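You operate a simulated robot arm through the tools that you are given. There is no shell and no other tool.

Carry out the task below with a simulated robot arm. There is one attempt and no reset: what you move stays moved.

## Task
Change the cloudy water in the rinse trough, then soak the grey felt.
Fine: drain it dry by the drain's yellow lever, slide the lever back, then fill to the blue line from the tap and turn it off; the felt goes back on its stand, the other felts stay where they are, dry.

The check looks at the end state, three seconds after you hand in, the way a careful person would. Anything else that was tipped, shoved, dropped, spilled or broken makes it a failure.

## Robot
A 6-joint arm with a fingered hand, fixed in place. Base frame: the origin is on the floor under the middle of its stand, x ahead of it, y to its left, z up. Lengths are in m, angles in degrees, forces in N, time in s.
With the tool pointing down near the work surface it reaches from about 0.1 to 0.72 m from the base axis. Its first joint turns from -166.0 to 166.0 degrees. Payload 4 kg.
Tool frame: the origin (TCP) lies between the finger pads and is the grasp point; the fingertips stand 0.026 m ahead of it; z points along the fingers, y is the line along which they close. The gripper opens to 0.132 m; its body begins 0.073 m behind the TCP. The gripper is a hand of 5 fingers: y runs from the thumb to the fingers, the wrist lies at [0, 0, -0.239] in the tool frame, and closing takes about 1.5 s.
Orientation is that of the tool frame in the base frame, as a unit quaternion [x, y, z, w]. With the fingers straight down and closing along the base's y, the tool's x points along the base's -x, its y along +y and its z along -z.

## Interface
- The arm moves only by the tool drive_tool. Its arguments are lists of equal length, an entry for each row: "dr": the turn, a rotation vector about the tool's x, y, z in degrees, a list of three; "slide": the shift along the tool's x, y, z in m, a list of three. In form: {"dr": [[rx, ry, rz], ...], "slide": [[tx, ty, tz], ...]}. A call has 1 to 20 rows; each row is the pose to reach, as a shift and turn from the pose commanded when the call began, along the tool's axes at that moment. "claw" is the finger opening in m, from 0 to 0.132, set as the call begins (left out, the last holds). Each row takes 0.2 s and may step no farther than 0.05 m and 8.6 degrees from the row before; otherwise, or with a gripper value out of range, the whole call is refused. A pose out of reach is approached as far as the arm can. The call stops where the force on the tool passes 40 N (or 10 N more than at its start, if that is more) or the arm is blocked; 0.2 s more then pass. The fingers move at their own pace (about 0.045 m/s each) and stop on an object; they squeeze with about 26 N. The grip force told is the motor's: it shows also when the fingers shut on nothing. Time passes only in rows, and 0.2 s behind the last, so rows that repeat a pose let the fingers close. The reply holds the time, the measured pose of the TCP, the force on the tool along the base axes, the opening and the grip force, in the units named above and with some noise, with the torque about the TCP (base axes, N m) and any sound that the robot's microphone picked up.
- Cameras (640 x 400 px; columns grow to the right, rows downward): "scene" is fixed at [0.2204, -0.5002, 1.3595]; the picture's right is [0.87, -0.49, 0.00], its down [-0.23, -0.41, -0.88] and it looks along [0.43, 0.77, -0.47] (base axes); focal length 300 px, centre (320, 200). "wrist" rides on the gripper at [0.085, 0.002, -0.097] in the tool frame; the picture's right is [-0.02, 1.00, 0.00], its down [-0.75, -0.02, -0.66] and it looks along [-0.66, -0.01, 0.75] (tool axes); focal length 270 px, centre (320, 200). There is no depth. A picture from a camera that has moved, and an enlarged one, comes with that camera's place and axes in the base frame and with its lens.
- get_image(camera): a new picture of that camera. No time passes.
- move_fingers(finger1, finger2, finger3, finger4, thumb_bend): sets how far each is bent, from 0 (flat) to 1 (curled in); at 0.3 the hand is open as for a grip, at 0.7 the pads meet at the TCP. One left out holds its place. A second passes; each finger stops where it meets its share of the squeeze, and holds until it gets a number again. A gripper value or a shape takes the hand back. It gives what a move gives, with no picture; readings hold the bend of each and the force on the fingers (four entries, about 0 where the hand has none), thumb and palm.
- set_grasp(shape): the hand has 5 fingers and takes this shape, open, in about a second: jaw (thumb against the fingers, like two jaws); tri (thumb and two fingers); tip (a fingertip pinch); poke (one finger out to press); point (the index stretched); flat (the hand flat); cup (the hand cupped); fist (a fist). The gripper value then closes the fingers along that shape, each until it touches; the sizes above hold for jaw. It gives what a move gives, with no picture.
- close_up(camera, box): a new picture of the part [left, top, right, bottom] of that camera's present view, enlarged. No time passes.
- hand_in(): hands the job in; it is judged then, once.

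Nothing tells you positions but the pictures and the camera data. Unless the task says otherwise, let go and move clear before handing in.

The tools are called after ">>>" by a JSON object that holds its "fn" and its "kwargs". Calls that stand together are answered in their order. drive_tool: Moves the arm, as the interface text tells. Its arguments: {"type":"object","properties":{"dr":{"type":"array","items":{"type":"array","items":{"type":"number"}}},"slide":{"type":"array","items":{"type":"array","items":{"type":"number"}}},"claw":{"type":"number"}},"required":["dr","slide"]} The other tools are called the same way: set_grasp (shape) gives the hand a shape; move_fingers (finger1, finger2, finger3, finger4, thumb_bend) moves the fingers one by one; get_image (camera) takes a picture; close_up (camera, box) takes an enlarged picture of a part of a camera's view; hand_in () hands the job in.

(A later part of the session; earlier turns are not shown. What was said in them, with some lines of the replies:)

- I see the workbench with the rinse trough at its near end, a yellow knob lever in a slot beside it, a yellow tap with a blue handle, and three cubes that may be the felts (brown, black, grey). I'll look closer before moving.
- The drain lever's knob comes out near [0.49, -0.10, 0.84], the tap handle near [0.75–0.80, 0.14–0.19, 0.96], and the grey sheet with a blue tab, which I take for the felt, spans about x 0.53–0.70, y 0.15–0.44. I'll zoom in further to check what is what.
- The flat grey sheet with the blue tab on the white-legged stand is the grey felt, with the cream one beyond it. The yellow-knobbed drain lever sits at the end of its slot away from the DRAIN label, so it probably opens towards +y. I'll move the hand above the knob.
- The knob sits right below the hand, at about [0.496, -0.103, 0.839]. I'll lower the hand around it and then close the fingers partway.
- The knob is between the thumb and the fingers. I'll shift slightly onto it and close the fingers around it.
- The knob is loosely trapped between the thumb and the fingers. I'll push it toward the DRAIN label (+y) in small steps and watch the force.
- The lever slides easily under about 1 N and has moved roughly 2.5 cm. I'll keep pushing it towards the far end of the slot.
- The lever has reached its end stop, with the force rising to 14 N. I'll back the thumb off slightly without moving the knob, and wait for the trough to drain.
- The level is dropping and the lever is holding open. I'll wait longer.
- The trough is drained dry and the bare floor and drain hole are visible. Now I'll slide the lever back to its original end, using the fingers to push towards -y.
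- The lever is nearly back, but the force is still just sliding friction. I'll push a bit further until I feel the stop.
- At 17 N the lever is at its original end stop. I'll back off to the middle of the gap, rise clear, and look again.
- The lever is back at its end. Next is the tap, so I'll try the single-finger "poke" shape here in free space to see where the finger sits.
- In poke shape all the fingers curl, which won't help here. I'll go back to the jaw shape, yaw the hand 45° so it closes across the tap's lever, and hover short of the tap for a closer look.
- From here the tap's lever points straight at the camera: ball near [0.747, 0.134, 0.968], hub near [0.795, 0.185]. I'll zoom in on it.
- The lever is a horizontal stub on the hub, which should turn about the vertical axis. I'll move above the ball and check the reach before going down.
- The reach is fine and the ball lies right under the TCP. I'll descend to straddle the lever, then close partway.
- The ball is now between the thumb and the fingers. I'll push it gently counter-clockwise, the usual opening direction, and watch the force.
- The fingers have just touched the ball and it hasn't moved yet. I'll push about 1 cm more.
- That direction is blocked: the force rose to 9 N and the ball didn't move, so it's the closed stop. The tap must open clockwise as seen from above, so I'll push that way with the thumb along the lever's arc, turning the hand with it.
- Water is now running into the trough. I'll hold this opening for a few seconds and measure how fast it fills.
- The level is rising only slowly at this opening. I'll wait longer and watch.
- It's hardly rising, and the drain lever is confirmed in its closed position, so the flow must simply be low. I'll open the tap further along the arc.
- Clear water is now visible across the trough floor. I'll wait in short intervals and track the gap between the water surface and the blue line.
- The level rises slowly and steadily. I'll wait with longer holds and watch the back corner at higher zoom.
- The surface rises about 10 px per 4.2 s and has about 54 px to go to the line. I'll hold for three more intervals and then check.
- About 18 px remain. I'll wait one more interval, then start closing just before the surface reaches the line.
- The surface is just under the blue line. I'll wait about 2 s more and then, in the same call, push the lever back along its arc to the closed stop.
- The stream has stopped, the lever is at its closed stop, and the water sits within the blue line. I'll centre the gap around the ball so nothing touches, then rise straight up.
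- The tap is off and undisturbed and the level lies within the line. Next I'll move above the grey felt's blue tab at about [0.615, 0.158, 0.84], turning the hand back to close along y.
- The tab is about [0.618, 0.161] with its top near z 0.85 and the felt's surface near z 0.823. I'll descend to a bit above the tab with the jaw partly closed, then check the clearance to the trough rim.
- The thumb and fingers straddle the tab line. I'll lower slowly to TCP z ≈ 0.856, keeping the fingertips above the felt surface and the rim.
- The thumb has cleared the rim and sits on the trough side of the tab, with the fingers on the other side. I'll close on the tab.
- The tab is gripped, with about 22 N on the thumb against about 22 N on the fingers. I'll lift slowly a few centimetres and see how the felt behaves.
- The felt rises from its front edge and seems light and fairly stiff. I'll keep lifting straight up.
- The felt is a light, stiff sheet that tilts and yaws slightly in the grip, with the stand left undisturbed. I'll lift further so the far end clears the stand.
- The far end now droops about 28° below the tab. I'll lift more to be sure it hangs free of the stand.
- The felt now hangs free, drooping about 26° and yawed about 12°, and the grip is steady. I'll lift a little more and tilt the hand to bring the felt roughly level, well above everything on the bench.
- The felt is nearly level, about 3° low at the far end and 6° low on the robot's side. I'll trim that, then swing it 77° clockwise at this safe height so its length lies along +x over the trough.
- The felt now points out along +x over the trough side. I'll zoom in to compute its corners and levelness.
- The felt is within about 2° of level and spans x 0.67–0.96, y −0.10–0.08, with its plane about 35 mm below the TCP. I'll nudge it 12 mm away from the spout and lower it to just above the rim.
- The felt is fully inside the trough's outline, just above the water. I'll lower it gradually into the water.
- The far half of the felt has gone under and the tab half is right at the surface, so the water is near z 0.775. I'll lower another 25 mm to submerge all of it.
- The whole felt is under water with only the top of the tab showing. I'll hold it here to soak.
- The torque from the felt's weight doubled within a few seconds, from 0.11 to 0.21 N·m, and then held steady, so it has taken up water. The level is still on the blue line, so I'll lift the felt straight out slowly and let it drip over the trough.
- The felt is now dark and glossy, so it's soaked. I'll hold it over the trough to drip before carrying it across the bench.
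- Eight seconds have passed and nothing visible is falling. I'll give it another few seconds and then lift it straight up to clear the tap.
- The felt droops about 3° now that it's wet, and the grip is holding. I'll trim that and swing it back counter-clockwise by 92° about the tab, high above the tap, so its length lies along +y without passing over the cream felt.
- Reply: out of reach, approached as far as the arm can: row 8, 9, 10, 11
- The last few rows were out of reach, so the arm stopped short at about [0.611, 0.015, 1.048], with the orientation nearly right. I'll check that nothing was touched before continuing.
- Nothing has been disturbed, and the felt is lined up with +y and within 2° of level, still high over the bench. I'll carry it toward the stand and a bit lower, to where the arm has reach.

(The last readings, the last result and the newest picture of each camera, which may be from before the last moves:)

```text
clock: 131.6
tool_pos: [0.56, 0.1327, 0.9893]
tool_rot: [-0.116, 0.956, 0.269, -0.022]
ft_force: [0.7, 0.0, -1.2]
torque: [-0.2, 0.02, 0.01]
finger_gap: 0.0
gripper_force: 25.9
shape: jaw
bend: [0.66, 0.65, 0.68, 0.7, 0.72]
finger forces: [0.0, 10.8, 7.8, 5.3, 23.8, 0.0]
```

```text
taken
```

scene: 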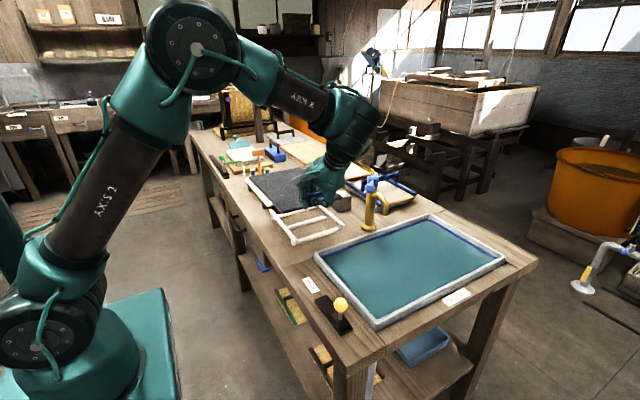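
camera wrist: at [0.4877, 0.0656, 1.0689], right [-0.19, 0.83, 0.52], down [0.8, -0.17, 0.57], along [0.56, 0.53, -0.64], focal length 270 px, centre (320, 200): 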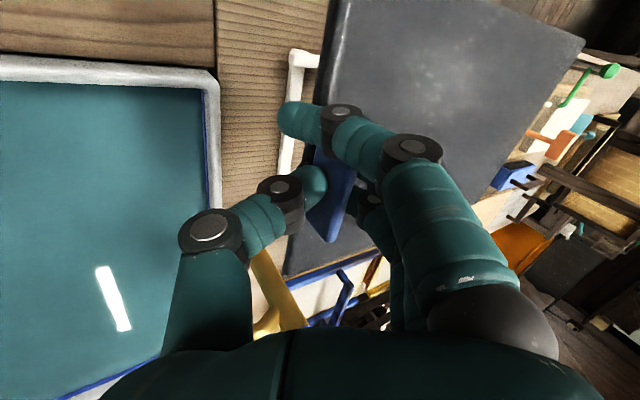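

It's reachable here, at TCP [0.56, 0.133, 0.989]. I'll measure the felt's corners to work out the shift to the stand.

>>> {"fn": "close_up", "kwargs": {"camera": "scene", "box": [230, 130, 390, 250]}}

>>> {"fn": "close_up", "kwargs": {"camera": "wrist", "box": [260, 0, 640, 300]}}

```text
3.33 times, centred on (310, 190) of scene
camera zoom: at [0.2204, -0.5002, 1.3595], right [0.87, -0.49, 0.0], down [-0.23, -0.41, -0.88], along [0.43, 0.77, -0.47], focal length 1002 px, centre (353, 233)
```

zoom: 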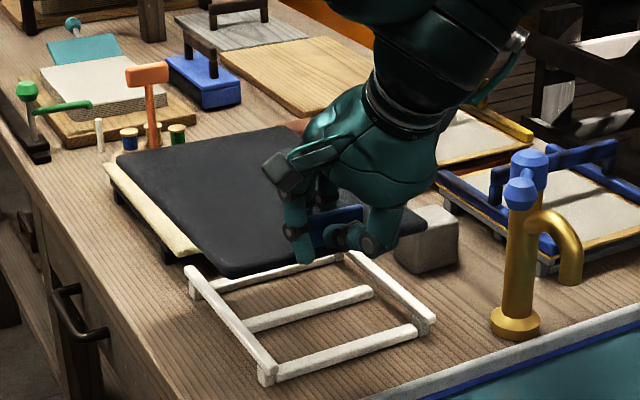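

```text
1.33 times, centred on (450, 150) of wrist
camera zoom: at [0.4877, 0.0656, 1.0689], right [-0.19, 0.83, 0.52], down [0.8, -0.17, 0.57], along [0.56, 0.53, -0.64], focal length 360 px, centre (147, 267)
```

zoom: 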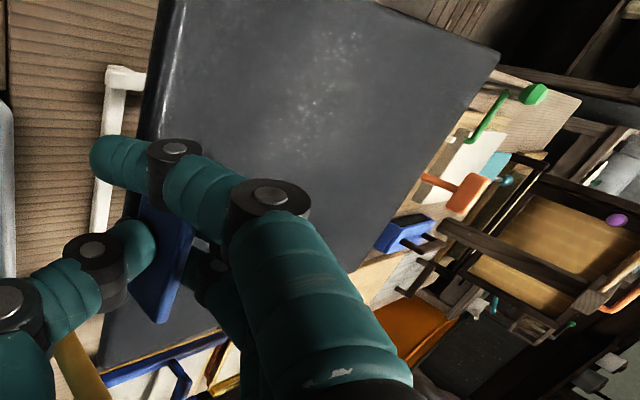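

The felt's far edge is at y ≈ 0.43 and its left edge at x ≈ 0.465, so I need to shift +0.06 in x, keep about a 1 cm gap to the cream felt, and lower by about 0.13. I'll do the sideways move first, with a partial descent.

>>> {"fn": "drive_tool", "kwargs": {"dr": [[0, 0, 0], [0, 0, 0], [0, 0, 0], [0, 0, 0]], "slide": [[-0.0143, -0.0119, 0.0105], [-0.0287, -0.0238, 0.0209], [-0.043, -0.0356, 0.0314], [-0.0573, -0.0475, 0.0418]]}}

>>> {"fn": "get_image", "kwargs": {"camera": "wrist"}}

>>> {"fn": "close_up", "kwargs": {"camera": "scene", "box": [230, 130, 390, 250]}}

```text
clock: 132.6
tool_pos: [0.6222, 0.1287, 0.9285]
tool_rot: [-0.116, 0.956, 0.269, -0.021]
ft_force: [0.5, -0.1, -1.4]
torque: [-0.19, 0.0, 0.0]
finger_gap: 0.0001
gripper_force: 25.9
shape: jaw
bend: [0.66, 0.65, 0.68, 0.7, 0.72]
finger forces: [0.0, 11.0, 7.7, 5.0, 23.8, 0.0]
```

```text
taken
camera wrist: at [0.5494, 0.0615, 1.0087], right [-0.19, 0.83, 0.52], down [0.8, -0.17, 0.57], along [0.56, 0.53, -0.64], focal length 270 px, centre (320, 200)
```

wrist: 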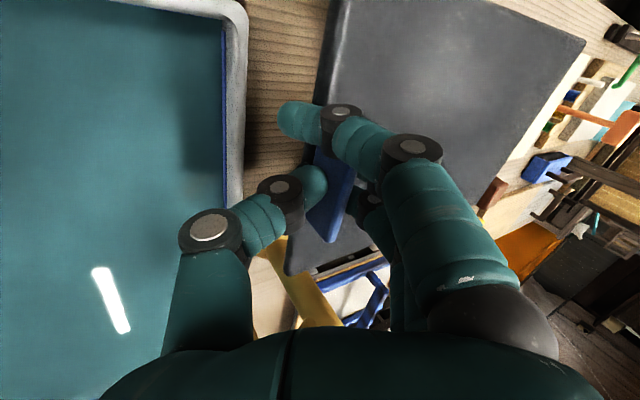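

```text
3.33 times, centred on (310, 190) of scene
camera zoom: at [0.2204, -0.5002, 1.3595], right [0.87, -0.49, 0.0], down [-0.23, -0.41, -0.88], along [0.43, 0.77, -0.47], focal length 1002 px, centre (353, 233)
```

zoom: 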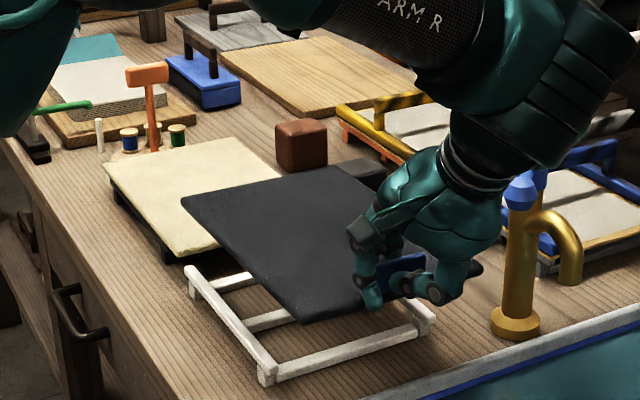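

The felt now sits at x 0.53–0.72, y 0.145–0.433, and its original place was x 0.522–0.706, y 0.152–0.430. I'll shift −1 cm in x and −0.8 cm in y to stay clear of the cream felt, and lower to about 2 cm above the stand.

>>> {"fn": "drive_tool", "kwargs": {"dr": [[0, 0, 0], [0, 0, 0], [0, 0, 0], [0, 0, 0]], "slide": [[0.01, 0.0, 0.001], [0.0125, -0.011, 0.015], [0.013, -0.0215, 0.029], [0.0133, -0.0322, 0.0428]]}}

>>> {"fn": "get_image", "kwargs": {"camera": "wrist"}}

>>> {"fn": "close_up", "kwargs": {"camera": "scene", "box": [240, 150, 380, 255]}}

```text
clock: 133.6
tool_pos: [0.61, 0.121, 0.8764]
tool_rot: [-0.116, 0.956, 0.27, -0.022]
ft_force: [0.3, -0.6, -1.5]
torque: [-0.18, 0.0, 0.01]
finger_gap: 0.0
gripper_force: 25.9
shape: jaw
bend: [0.66, 0.65, 0.68, 0.7, 0.72]
finger forces: [0.1, 10.9, 7.8, 5.3, 23.8, 0.0]
```

```text
taken
camera wrist: at [0.5383, 0.0538, 0.9564], right [-0.19, 0.83, 0.52], down [0.8, -0.17, 0.57], along [0.56, 0.53, -0.64], focal length 270 px, centre (320, 200)
```

wrist: 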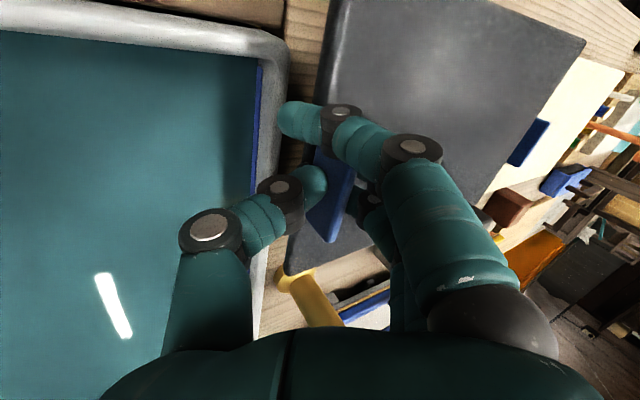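

```text
3.81 times, centred on (310, 202) of scene
camera zoom: at [0.2204, -0.5002, 1.3595], right [0.87, -0.49, 0.0], down [-0.23, -0.41, -0.88], along [0.43, 0.77, -0.47], focal length 1145 px, centre (358, 190)
```

zoom: 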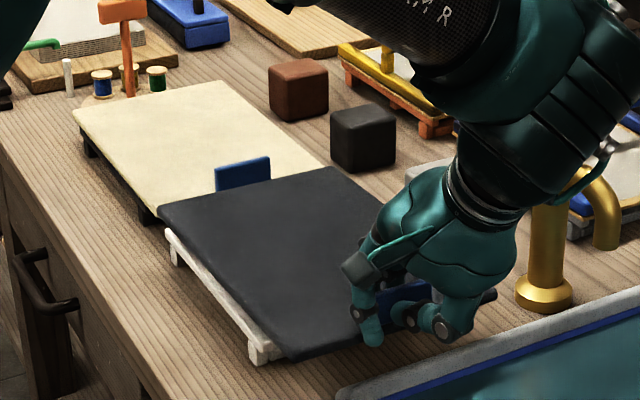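

The felt is aligned over its stand with a gap to the cream felt. I'll lower it the last 2 cm gently and watch the force.

>>> {"fn": "drive_tool", "kwargs": {"dr": [[0, 0, 0], [0, 0, 0], [0, 0, 0], [0, 0, 0], [0, 0, 0]], "slide": [[-0.003, 0.001, 0.003], [-0.0031, -0.0018, 0.0075], [-0.0032, -0.0045, 0.012], [-0.0033, -0.0072, 0.0175], [-0.0033, -0.0098, 0.0222]]}}

>>> {"fn": "get_image", "kwargs": {"camera": "wrist"}}

>>> {"fn": "close_up", "kwargs": {"camera": "scene", "box": [240, 150, 380, 255]}}

```text
clock: 134.8
tool_pos: [0.6141, 0.1246, 0.8516]
tool_rot: [-0.117, 0.956, 0.269, -0.022]
ft_force: [-0.2, -0.1, -1.8]
torque: [-0.1, -0.02, -0.04]
finger_gap: 0.0
gripper_force: 25.8
shape: jaw
bend: [0.66, 0.65, 0.68, 0.7, 0.72]
finger forces: [0.0, 10.3, 7.0, 4.7, 22.2, 0.0]
```

```text
taken
camera wrist: at [0.5416, 0.0574, 0.9314], right [-0.19, 0.83, 0.52], down [0.8, -0.17, 0.57], along [0.56, 0.53, -0.64], focal length 270 px, centre (320, 200)
```

wrist: 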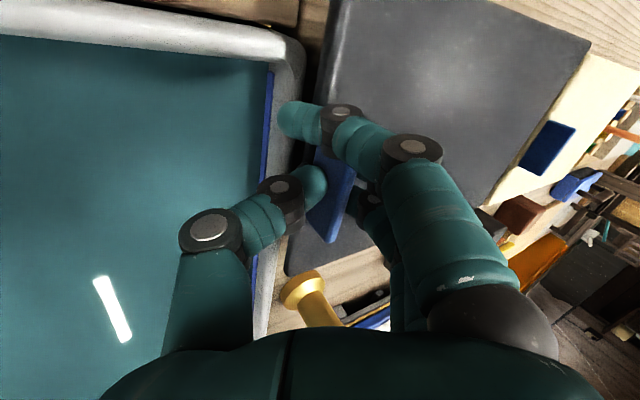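

```text
3.81 times, centred on (310, 202) of scene
camera zoom: at [0.2204, -0.5002, 1.3595], right [0.87, -0.49, 0.0], down [-0.23, -0.41, -0.88], along [0.43, 0.77, -0.47], focal length 1145 px, centre (358, 190)
```

zoom: 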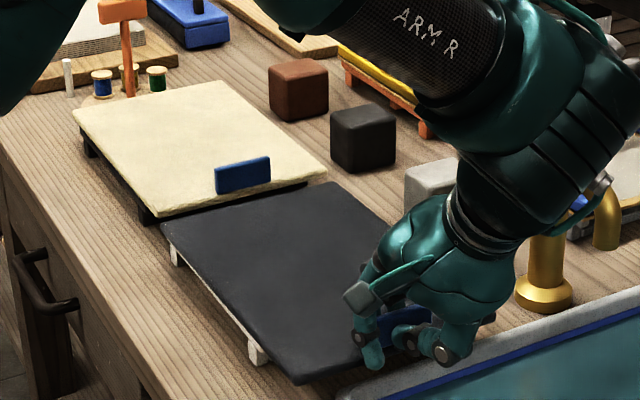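

Contact has begun: the weight torque has fallen from −0.18 to −0.10 N·m, and there's a visible gap to the cream felt. I'll lower a few more millimetres until the stand carries the felt.

>>> {"fn": "drive_tool", "kwargs": {"dr": [[0, 0, 0], [0, 0, 0]], "slide": [[0, -0.0008, 0.0013], [0, -0.0016, 0.0026]]}}

>>> {"fn": "close_up", "kwargs": {"camera": "scene", "box": [265, 190, 345, 250]}}

```text
clock: 135.4
tool_pos: [0.6125, 0.1263, 0.8473]
tool_rot: [-0.117, 0.956, 0.269, -0.022]
ft_force: [-0.1, -1.2, -0.1]
torque: [-0.1, -0.14, -0.01]
finger_gap: 0.0
gripper_force: 26.2
shape: jaw
bend: [0.66, 0.65, 0.68, 0.7, 0.72]
finger forces: [0.1, 10.4, 7.1, 4.9, 22.7, 0.0]
```

```text
6.67 times, centred on (305, 220) of scene
camera zoom: at [0.2204, -0.5002, 1.3595], right [0.87, -0.49, 0.0], down [-0.23, -0.41, -0.88], along [0.43, 0.77, -0.47], focal length 2004 px, centre (420, 67)
```

zoom: 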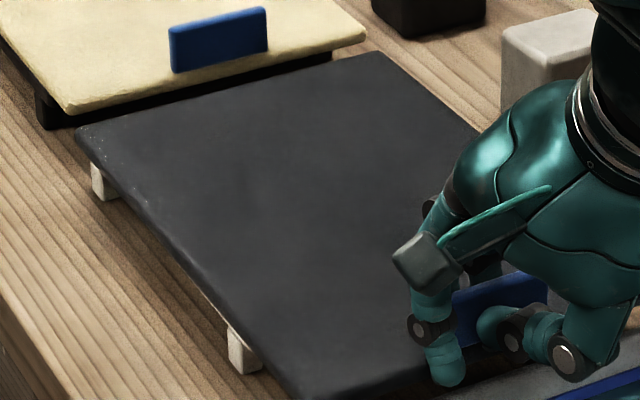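

The stand is taking the load. I'll lower another 1.5 mm and open the hand moderately to release the tab.

>>> {"fn": "drive_tool", "kwargs": {"dr": [[0, 0, 0], [0, 0, 0]], "slide": [[0, -0.0004, 0.0007], [0, -0.0008, 0.0013]]}}

>>> {"fn": "drive_tool", "kwargs": {"dr": [[0, 0, 0], [0, 0, 0], [0, 0, 0], [0, 0, 0], [0, 0, 0], [0, 0, 0], [0, 0, 0]], "slide": [[0, 0, 0], [0, 0, 0], [0, 0, 0], [0, 0, 0], [0, 0, 0], [0, 0, 0], [0, 0, 0]], "claw": 0.08}}

>>> {"fn": "get_image", "kwargs": {"camera": "wrist"}}

>>> {"fn": "close_up", "kwargs": {"camera": "scene", "box": [240, 150, 380, 255]}}

```text
clock: 136.0
tool_pos: [0.6143, 0.1249, 0.846]
tool_rot: [-0.116, 0.956, 0.269, -0.022]
ft_force: [-0.5, -1.2, 0.6]
torque: [-0.05, -0.14, 0.05]
finger_gap: 0.0001
gripper_force: 26.2
shape: jaw
bend: [0.66, 0.65, 0.68, 0.7, 0.72]
finger forces: [0.1, 9.6, 6.9, 4.8, 22.2, 0.0]
```

```text
clock: 137.6
tool_pos: [0.6137, 0.125, 0.8455]
tool_rot: [-0.116, 0.956, 0.269, -0.022]
ft_force: [0.5, -0.3, 0.0]
torque: [0.0, -0.01, 0.0]
finger_gap: 0.0795
gripper_force: 0.0
shape: jaw
bend: [0.71, 0.71, 0.71, 0.71, 0.69]
finger forces: [0.0, 0.0, 0.0, 0.1, 0.1, 0.1]
```

```text
taken
camera wrist: at [0.5413, 0.0577, 0.9266], right [-0.19, 0.83, 0.52], down [0.8, -0.17, 0.57], along [0.56, 0.53, -0.64], focal length 270 px, centre (320, 200)
```

wrist: 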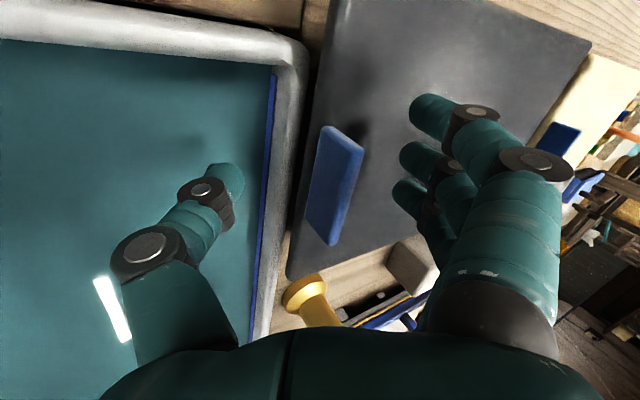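

```text
3.81 times, centred on (310, 202) of scene
camera zoom: at [0.2204, -0.5002, 1.3595], right [0.87, -0.49, 0.0], down [-0.23, -0.41, -0.88], along [0.43, 0.77, -0.47], focal length 1145 px, centre (358, 190)
```

zoom: 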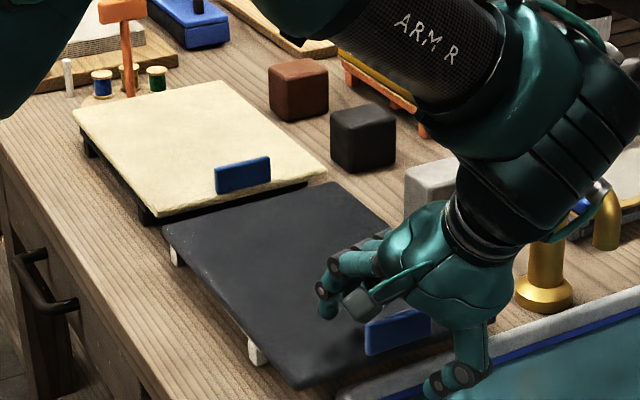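

The felt is released and resting on its stand. I'll rise straight up and clear.

>>> {"fn": "drive_tool", "kwargs": {"dr": [[0, 0, 0], [0, 0, 0], [0, 0, 0], [0, 0, 0], [0, 0, 0], [0, 0, 0], [0, 0, 0], [0, 0, 0]], "slide": [[-0.0003, 0.0078, -0.0128], [-0.0007, 0.0156, -0.0257], [-0.0011, 0.026, -0.0428], [-0.0016, 0.039, -0.0641], [-0.0022, 0.0519, -0.0855], [-0.0027, 0.0649, -0.1069], [-0.0033, 0.0779, -0.1283], [-0.0039, 0.0934, -0.1539]]}}

>>> {"fn": "get_image", "kwargs": {"camera": "wrist"}}

>>> {"fn": "get_image", "kwargs": {"camera": "scene"}}

>>> {"fn": "close_up", "kwargs": {"camera": "scene", "box": [240, 150, 380, 255]}}

```text
clock: 139.4
tool_pos: [0.6131, 0.1239, 1.0245]
tool_rot: [-0.115, 0.956, 0.269, -0.022]
ft_force: [-0.1, -1.1, 0.0]
torque: [0.0, 0.0, 0.03]
finger_gap: 0.0797
gripper_force: 0.2
shape: jaw
bend: [0.71, 0.71, 0.71, 0.71, 0.69]
finger forces: [0.1, 0.0, 0.1, 0.0, 0.0, 0.0]
```

```text
taken
camera wrist: at [0.5408, 0.0561, 1.1066], right [-0.19, 0.83, 0.52], down [0.8, -0.17, 0.57], along [0.56, 0.53, -0.64], focal length 270 px, centre (320, 200)
```

wrist: 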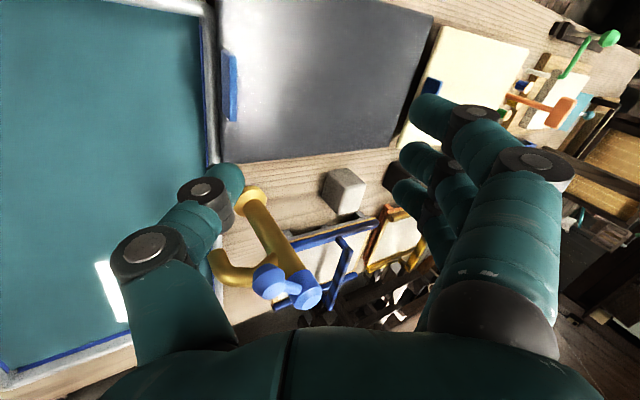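

```text
taken
```

scene: 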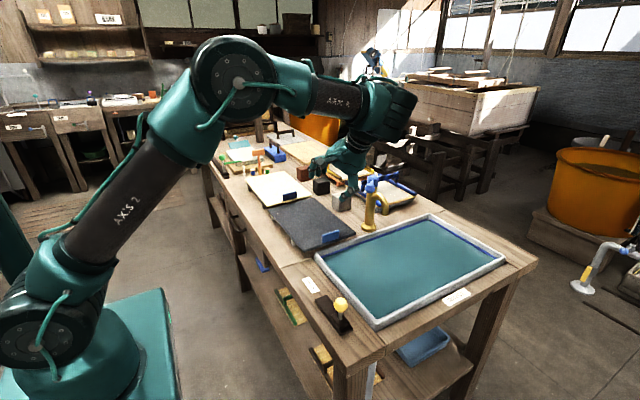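

```text
3.81 times, centred on (310, 202) of scene
camera zoom: at [0.2204, -0.5002, 1.3595], right [0.87, -0.49, 0.0], down [-0.23, -0.41, -0.88], along [0.43, 0.77, -0.47], focal length 1145 px, centre (358, 190)
```

zoom: 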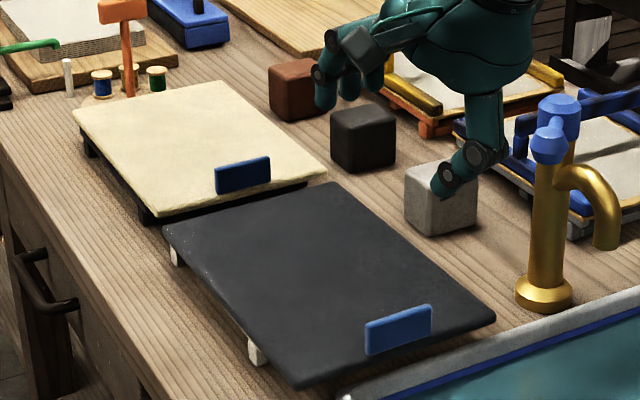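

The soaked felt lies on its stand, but about 2.5 cm nearer the trough than it was. I'll turn the hand upright above the tab and nudge it gently back to its original spot with the thumb, keeping clear of the cream felt.

>>> {"fn": "drive_tool", "kwargs": {"dr": [[6.3, -0.5, 2.7], [12.5, -1.0, 5.4], [18.8, -1.6, 8.0], [25.0, -2.1, 10.7], [31.3, -2.6, 13.4]], "slide": [[0, 0, 0], [0, 0, 0], [0, 0, 0], [0, 0, 0], [0, 0, 0]], "claw": 0.06}}

>>> {"fn": "get_image", "kwargs": {"camera": "wrist"}}

>>> {"fn": "close_up", "kwargs": {"camera": "scene", "box": [260, 180, 360, 250]}}

>>> {"fn": "close_up", "kwargs": {"camera": "scene", "box": [330, 150, 530, 280]}}

```text
clock: 140.6
tool_pos: [0.6129, 0.1248, 1.0263]
tool_rot: [-0.001, 1.0, 0.0, 0.002]
ft_force: [0.2, -0.7, 0.5]
torque: [0.0, 0.0, -0.01]
finger_gap: 0.0611
gripper_force: 0.1
shape: jaw
bend: [0.73, 0.73, 0.73, 0.73, 0.7]
finger forces: [0.1, 0.1, 0.1, 0.1, 0.0, 0.0]
```

```text
taken
camera wrist: at [0.5289, 0.1261, 1.1216], right [0.02, 1.0, 0.0], down [0.75, -0.01, 0.66], along [0.66, -0.01, -0.75], focal length 270 px, centre (320, 200)
```

wrist: 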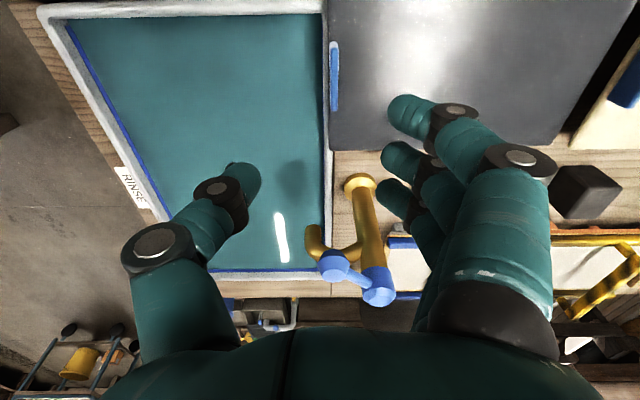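

```text
5.71 times, centred on (310, 215) of scene
camera zoom: at [0.2204, -0.5002, 1.3595], right [0.87, -0.49, 0.0], down [-0.23, -0.41, -0.88], along [0.43, 0.77, -0.47], focal length 1717 px, centre (377, 114)
```

zoom: 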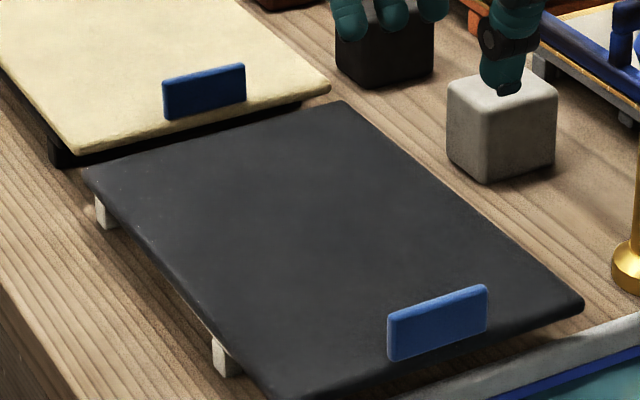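

```text
3.08 times, centred on (430, 215) of scene
camera zoom: at [0.2204, -0.5002, 1.3595], right [0.87, -0.49, 0.0], down [-0.23, -0.41, -0.88], along [0.43, 0.77, -0.47], focal length 925 px, centre (-18, 154)
```

zoom: 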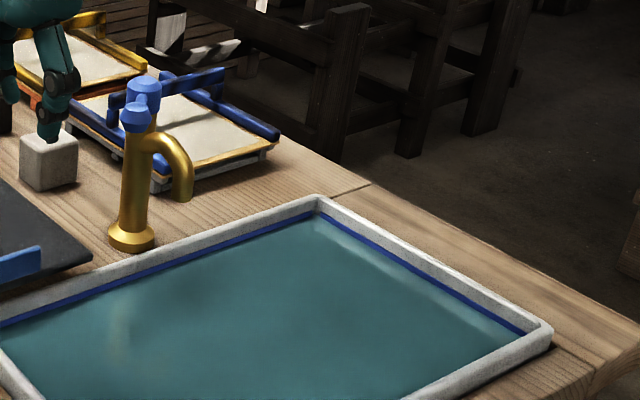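

The felt's tab is at y ≈ 0.137 against 0.160 originally. I'll descend with the tab between thumb and fingers, fingertips above the felt, then push it about 1.5 cm toward +y with the thumb.

>>> {"fn": "drive_tool", "kwargs": {"dr": [[0, 0, 0], [0, 0, 0], [0, 0, 0], [0, 0, 0], [0, 0, 0], [0, 0, 0]], "slide": [[0, 0.01, 0.03], [0, 0.021, 0.065], [0, 0.021, 0.1], [0, 0.021, 0.13], [0, 0.021, 0.155], [0, 0.021, 0.171]], "claw": 0.05}}

>>> {"fn": "get_image", "kwargs": {"camera": "wrist"}}

>>> {"fn": "close_up", "kwargs": {"camera": "scene", "box": [260, 180, 380, 260]}}

```text
clock: 142.0
tool_pos: [0.6153, 0.1471, 0.8548]
tool_rot: [-0.001, 1.0, 0.001, 0.001]
ft_force: [0.2, 0.7, 0.6]
torque: [-0.03, -0.02, 0.02]
finger_gap: 0.0505
gripper_force: 0.0
shape: jaw
bend: [0.73, 0.73, 0.73, 0.73, 0.7]
finger forces: [0.0, 0.0, 0.1, 0.0, 0.1, 0.0]
```

```text
taken
camera wrist: at [0.5305, 0.1481, 0.9506], right [0.02, 1.0, 0.0], down [0.75, -0.01, 0.66], along [0.66, -0.01, -0.75], focal length 270 px, centre (320, 200)
```

wrist: 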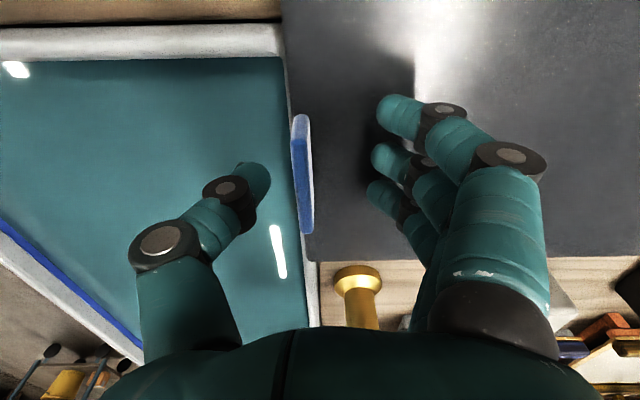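

```text
5.00 times, centred on (320, 220) of scene
camera zoom: at [0.2204, -0.5002, 1.3595], right [0.87, -0.49, 0.0], down [-0.23, -0.41, -0.88], along [0.43, 0.77, -0.47], focal length 1503 px, centre (320, 100)
```

zoom: 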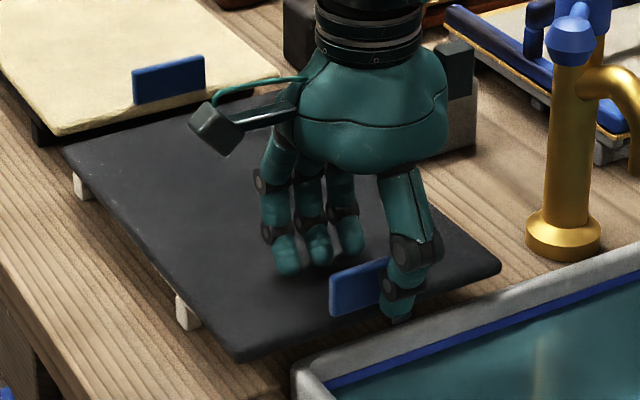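

The thumb is about 1.2 cm from the tab. I'll push slowly in +y.

>>> {"fn": "drive_tool", "kwargs": {"dr": [[0, 0, 0], [0, 0, 0], [0, 0, 0], [0, 0, 0], [0, 0, 0], [0, 0, 0]], "slide": [[0, 0.003, 0], [0, 0.006, 0], [0, 0.009, 0], [0, 0.012, 0], [0, 0.015, 0], [0, 0.018, 0]]}}

>>> {"fn": "get_image", "kwargs": {"camera": "wrist"}}

>>> {"fn": "close_up", "kwargs": {"camera": "scene", "box": [260, 180, 380, 260]}}

```text
clock: 143.4
tool_pos: [0.6135, 0.1635, 0.8564]
tool_rot: [-0.001, 1.0, -0.001, 0.001]
ft_force: [0.4, -0.4, -0.3]
torque: [-0.01, 0.01, 0.02]
finger_gap: 0.0507
gripper_force: 0.0
shape: jaw
bend: [0.73, 0.73, 0.73, 0.73, 0.7]
finger forces: [0.1, 0.0, 0.0, 0.0, 0.5, 0.0]
```

```text
taken
camera wrist: at [0.5297, 0.1655, 0.9516], right [0.02, 1.0, 0.0], down [0.75, -0.01, 0.66], along [0.66, -0.01, -0.75], focal length 270 px, centre (320, 200)
```

wrist: 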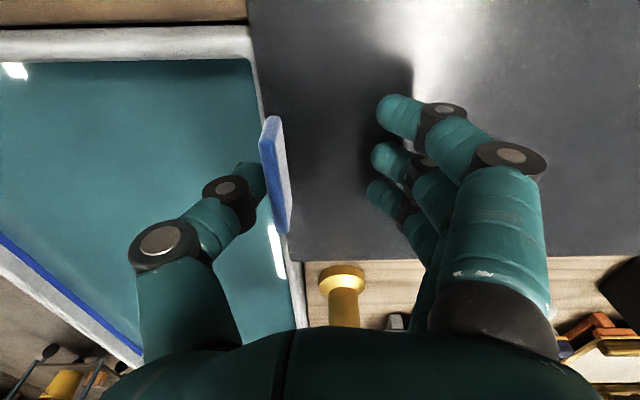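

```text
5.00 times, centred on (320, 220) of scene
camera zoom: at [0.2204, -0.5002, 1.3595], right [0.87, -0.49, 0.0], down [-0.23, -0.41, -0.88], along [0.43, 0.77, -0.47], focal length 1503 px, centre (320, 100)
```

zoom: 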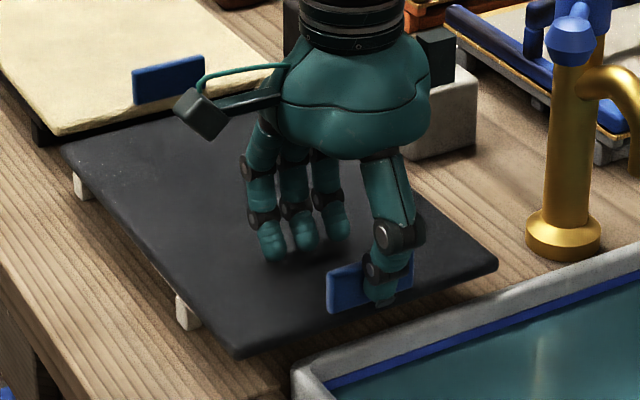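

The thumb has made contact and the felt has started sliding under about 0.5 N. I'll push 12 mm more in small steps.

>>> {"fn": "drive_tool", "kwargs": {"dr": [[0, 0, 0], [0, 0, 0], [0, 0, 0], [0, 0, 0], [0, 0, 0], [0, 0, 0]], "slide": [[0, 0.002, 0], [0, 0.004, 0], [0, 0.006, 0], [0, 0.008, 0], [0, 0.01, 0], [0, 0.012, 0]]}}

>>> {"fn": "get_image", "kwargs": {"camera": "wrist"}}

>>> {"fn": "close_up", "kwargs": {"camera": "scene", "box": [260, 180, 380, 260]}}

```text
clock: 144.8
tool_pos: [0.6151, 0.1768, 0.857]
tool_rot: [0.0, 1.0, 0.0, 0.001]
ft_force: [-1.1, -0.7, -0.1]
torque: [0.01, 0.0, -0.02]
finger_gap: 0.0508
gripper_force: 0.1
shape: jaw
bend: [0.73, 0.73, 0.73, 0.73, 0.7]
finger forces: [0.1, 0.1, 0.0, 0.0, 0.6, 0.0]
```

```text
taken
camera wrist: at [0.5297, 0.178, 0.9515], right [0.02, 1.0, 0.0], down [0.75, -0.01, 0.66], along [0.66, -0.01, -0.75], focal length 270 px, centre (320, 200)
```

wrist: 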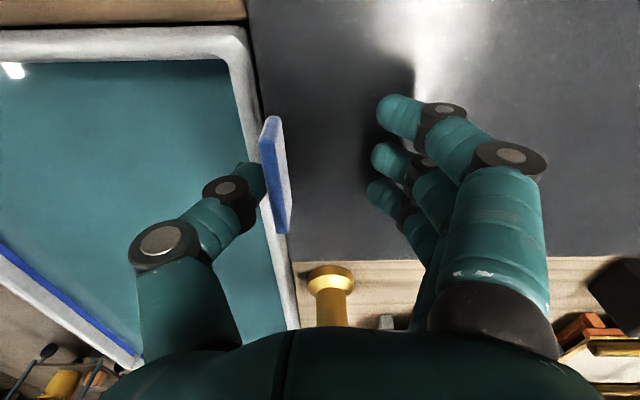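

```text
5.00 times, centred on (320, 220) of scene
camera zoom: at [0.2204, -0.5002, 1.3595], right [0.87, -0.49, 0.0], down [-0.23, -0.41, -0.88], along [0.43, 0.77, -0.47], focal length 1503 px, centre (320, 100)
```

zoom: 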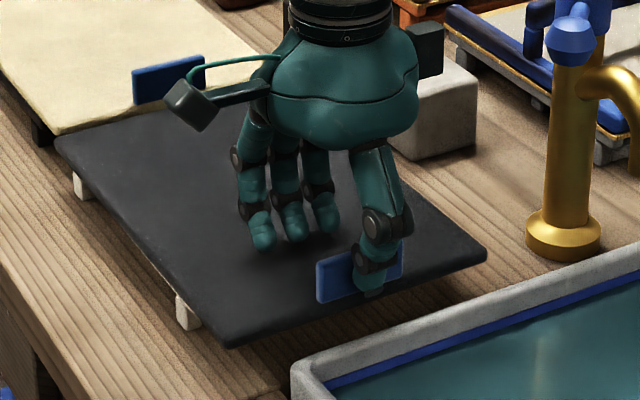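

The tab is at y ≈ 0.154, within about 6 mm of its original place, with a gap still left to the cream felt. I'll back the thumb off and rise straight up.

>>> {"fn": "drive_tool", "kwargs": {"dr": [[0, 0, 0], [0, 0, 0], [0, 0, 0], [0, 0, 0], [0, 0, 0], [0, 0, 0], [0, 0, 0], [0, 0, 0]], "slide": [[0, -0.006, 0], [0, -0.012, 0], [0, -0.012, -0.015], [0, -0.012, -0.04], [0, -0.012, -0.075], [0, -0.012, -0.115], [0, -0.012, -0.16], [0, -0.012, -0.2]]}}

>>> {"fn": "get_image", "kwargs": {"camera": "wrist"}}

>>> {"fn": "close_up", "kwargs": {"camera": "scene", "box": [260, 180, 360, 250]}}

>>> {"fn": "get_image", "kwargs": {"camera": "scene"}}

```text
clock: 146.6
tool_pos: [0.6151, 0.1632, 1.0559]
tool_rot: [0.0, 1.0, 0.0, 0.002]
ft_force: [0.4, -0.2, -0.6]
torque: [0.0, -0.01, 0.0]
finger_gap: 0.0509
gripper_force: 0.0
shape: jaw
bend: [0.73, 0.73, 0.73, 0.73, 0.7]
finger forces: [0.0, 0.0, 0.0, 0.0, 0.0, 0.1]
```

```text
taken
camera wrist: at [0.5306, 0.1657, 1.151], right [0.02, 1.0, 0.0], down [0.75, -0.01, 0.66], along [0.66, -0.01, -0.75], focal length 270 px, centre (320, 200)
```

wrist: 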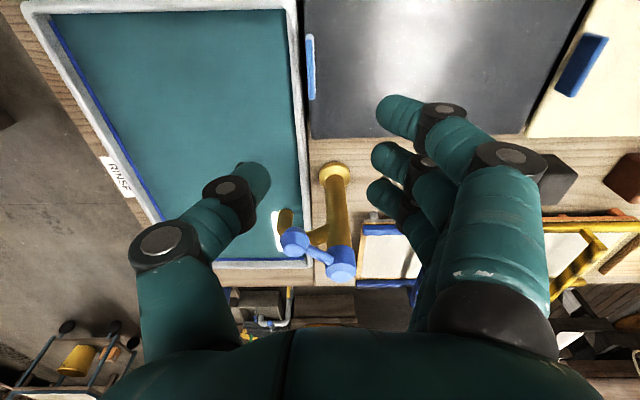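

```text
5.71 times, centred on (310, 215) of scene
camera zoom: at [0.2204, -0.5002, 1.3595], right [0.87, -0.49, 0.0], down [-0.23, -0.41, -0.88], along [0.43, 0.77, -0.47], focal length 1717 px, centre (377, 114)
```

zoom: 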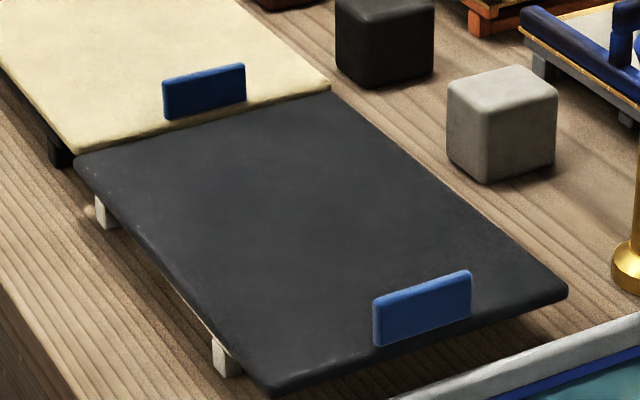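

```text
taken
```

scene: 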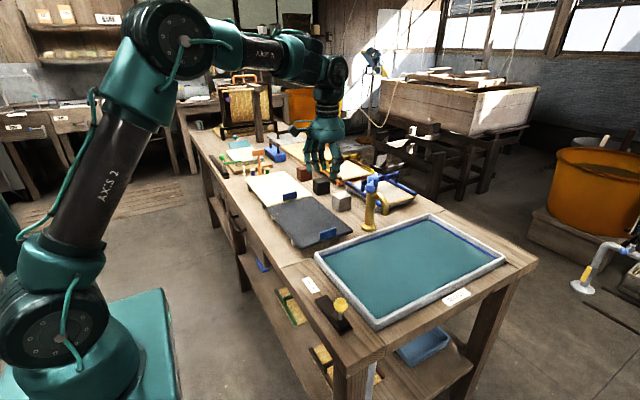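

The felt is back almost exactly where it was. I'll check the gap to the cream felt, the tap, the drain lever, and the water level.

>>> {"fn": "close_up", "kwargs": {"camera": "wrist", "box": [480, 0, 640, 140]}}

>>> {"fn": "close_up", "kwargs": {"camera": "scene", "box": [265, 190, 325, 225]}}

>>> {"fn": "close_up", "kwargs": {"camera": "scene", "box": [405, 205, 465, 243]}}

>>> {"fn": "close_up", "kwargs": {"camera": "scene", "box": [290, 200, 530, 350]}}

>>> {"fn": "close_up", "kwargs": {"camera": "scene", "box": [330, 150, 430, 240]}}

```text
2.86 times, centred on (560, 70) of wrist
camera zoom: at [0.5306, 0.1657, 1.151], right [0.02, 1.0, 0.0], down [0.75, -0.01, 0.66], along [0.66, -0.01, -0.75], focal length 772 px, centre (-366, 571)
```

zoom: 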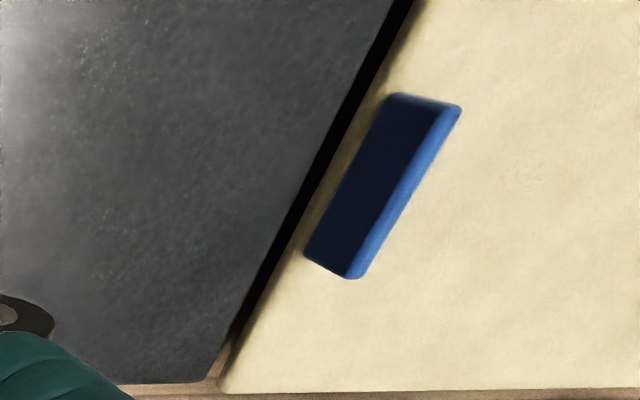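

```text
10.67 times, centred on (295, 208) of scene
camera zoom: at [0.2204, -0.5002, 1.3595], right [0.87, -0.49, 0.0], down [-0.23, -0.41, -0.88], along [0.43, 0.77, -0.47], focal length 3206 px, centre (587, 120)
```

zoom: 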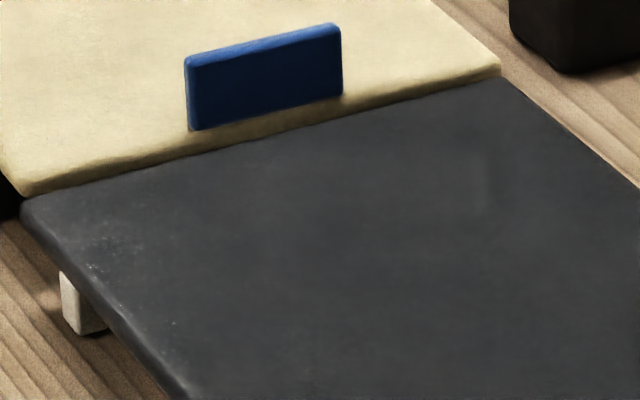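

```text
10.53 times, centred on (435, 224) of scene
camera zoom: at [0.2204, -0.5002, 1.3595], right [0.87, -0.49, 0.0], down [-0.23, -0.41, -0.88], along [0.43, 0.77, -0.47], focal length 3163 px, centre (-890, -53)
```

zoom: 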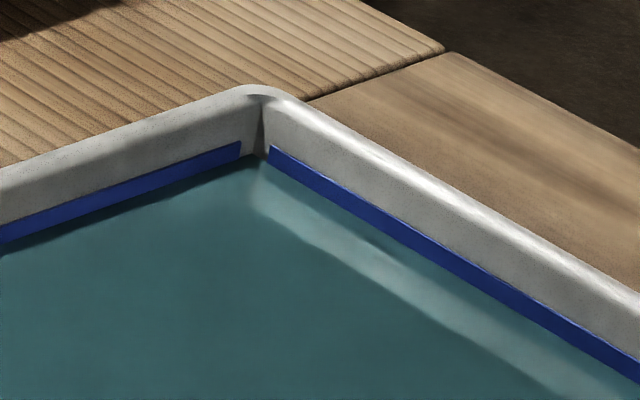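

```text
2.67 times, centred on (410, 275) of scene
camera zoom: at [0.2204, -0.5002, 1.3595], right [0.87, -0.49, 0.0], down [-0.23, -0.41, -0.88], along [0.43, 0.77, -0.47], focal length 801 px, centre (80, 0)
```

zoom: 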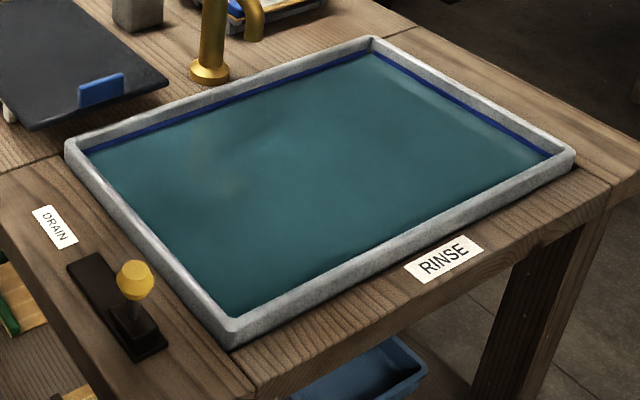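

```text
4.44 times, centred on (380, 195) of scene
camera zoom: at [0.2204, -0.5002, 1.3595], right [0.87, -0.49, 0.0], down [-0.23, -0.41, -0.88], along [0.43, 0.77, -0.47], focal length 1336 px, centre (53, 222)
```

zoom: 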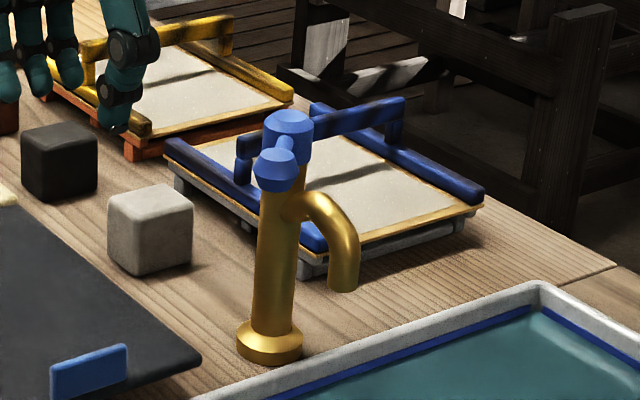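

Everything checks out: there's a clear gap to the dry cream felt, the tap is shut with no stream, the drain lever is back at its start, and the water is on the blue line. I'll return the arm to its starting area and take a final look.

>>> {"fn": "drive_tool", "kwargs": {"dr": [[0, 0, 0], [0, 0, 0], [0, 0, 0], [0, 0, 0], [0, 0, 0], [0, 0, 0], [0, 0, 0], [0, 0, 0]], "slide": [[0.01, -0.005, -0.035], [0.025, -0.015, -0.07], [0.045, -0.035, -0.1], [0.065, -0.06, -0.13], [0.085, -0.085, -0.15], [0.105, -0.11, -0.165], [0.13, -0.14, -0.17], [0.15, -0.165, -0.175]], "claw": 0.132}}

>>> {"fn": "get_image", "kwargs": {"camera": "scene"}}

>>> {"fn": "get_image", "kwargs": {"camera": "wrist"}}

>>> {"fn": "close_up", "kwargs": {"camera": "scene", "box": [220, 130, 420, 255]}}

```text
clock: 148.4
tool_pos: [0.4647, -0.0005, 1.2297]
tool_rot: [-0.001, 1.0, -0.001, 0.001]
ft_force: [0.1, -0.2, -0.6]
torque: [-0.01, 0.02, 0.04]
finger_gap: 0.1322
gripper_force: 0.0
shape: jaw
bend: [0.3, 0.3, 0.3, 0.3, 0.3]
finger forces: [0.0, 0.0, 0.0, 0.0, 0.0, 0.1]
```

```text
taken
```

scene: 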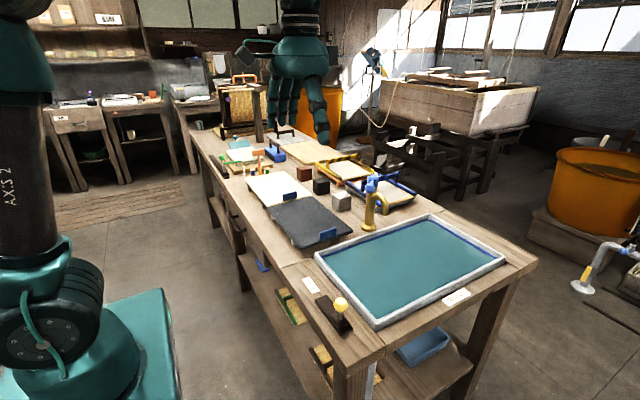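

```text
taken
camera wrist: at [0.3806, 0.001, 1.3248], right [0.02, 1.0, 0.0], down [0.75, -0.01, 0.66], along [0.66, -0.01, -0.75], focal length 270 px, centre (320, 200)
```

wrist: 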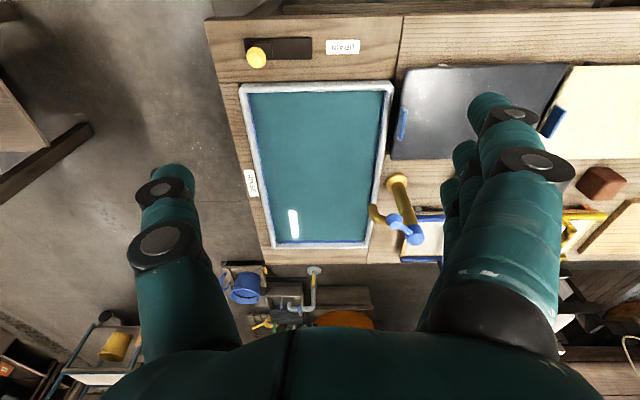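

```text
3.20 times, centred on (320, 192) of scene
camera zoom: at [0.2204, -0.5002, 1.3595], right [0.87, -0.49, 0.0], down [-0.23, -0.41, -0.88], along [0.43, 0.77, -0.47], focal length 962 px, centre (320, 224)
```

zoom: 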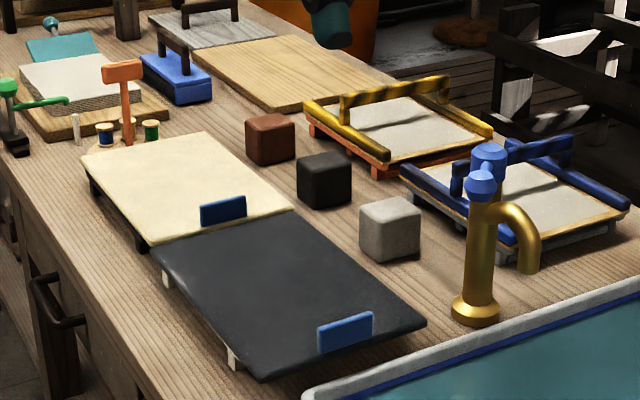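

The trough holds clean water at the blue line, the tap is off, and the drain lever is back where it started. The soaked grey felt is on its stand, and the rest of the bench looks as it did at the start. I'm handing in.

>>> {"fn": "hand_in", "kwargs": {}}

```text
The job is handed in.
```

The trough has fresh water up to the blue line, and the soaked grey felt is back on its stand. I've handed the job in, but no result came back.

- **Drain:** I slid the yellow lever open and the trough emptied to a bare floor. I then pushed the lever back to its end stop.
- **Fill:** I turned the tap off with the water just inside the lower edge of the blue line. The level had not visibly changed after the felt came out.
- **Felt:** I held the grey felt fully under water for about 12 seconds. It came up dark and heavier, and I let it drip over the trough for about 12 seconds. On its stand it was about 2.5 cm off its original place, so I nudged it back to within about 6 mm.
- **Everything else:** The cream felt was not touched and has a gap of roughly 1 cm from the wet one. The final pictures show nothing else moved and no water on the bench.

On the way back from the trough the arm hit a reach limit and dipped about 6 cm lower than planned. The felt stayed in the grip, and I saw no sign that it touched anything.
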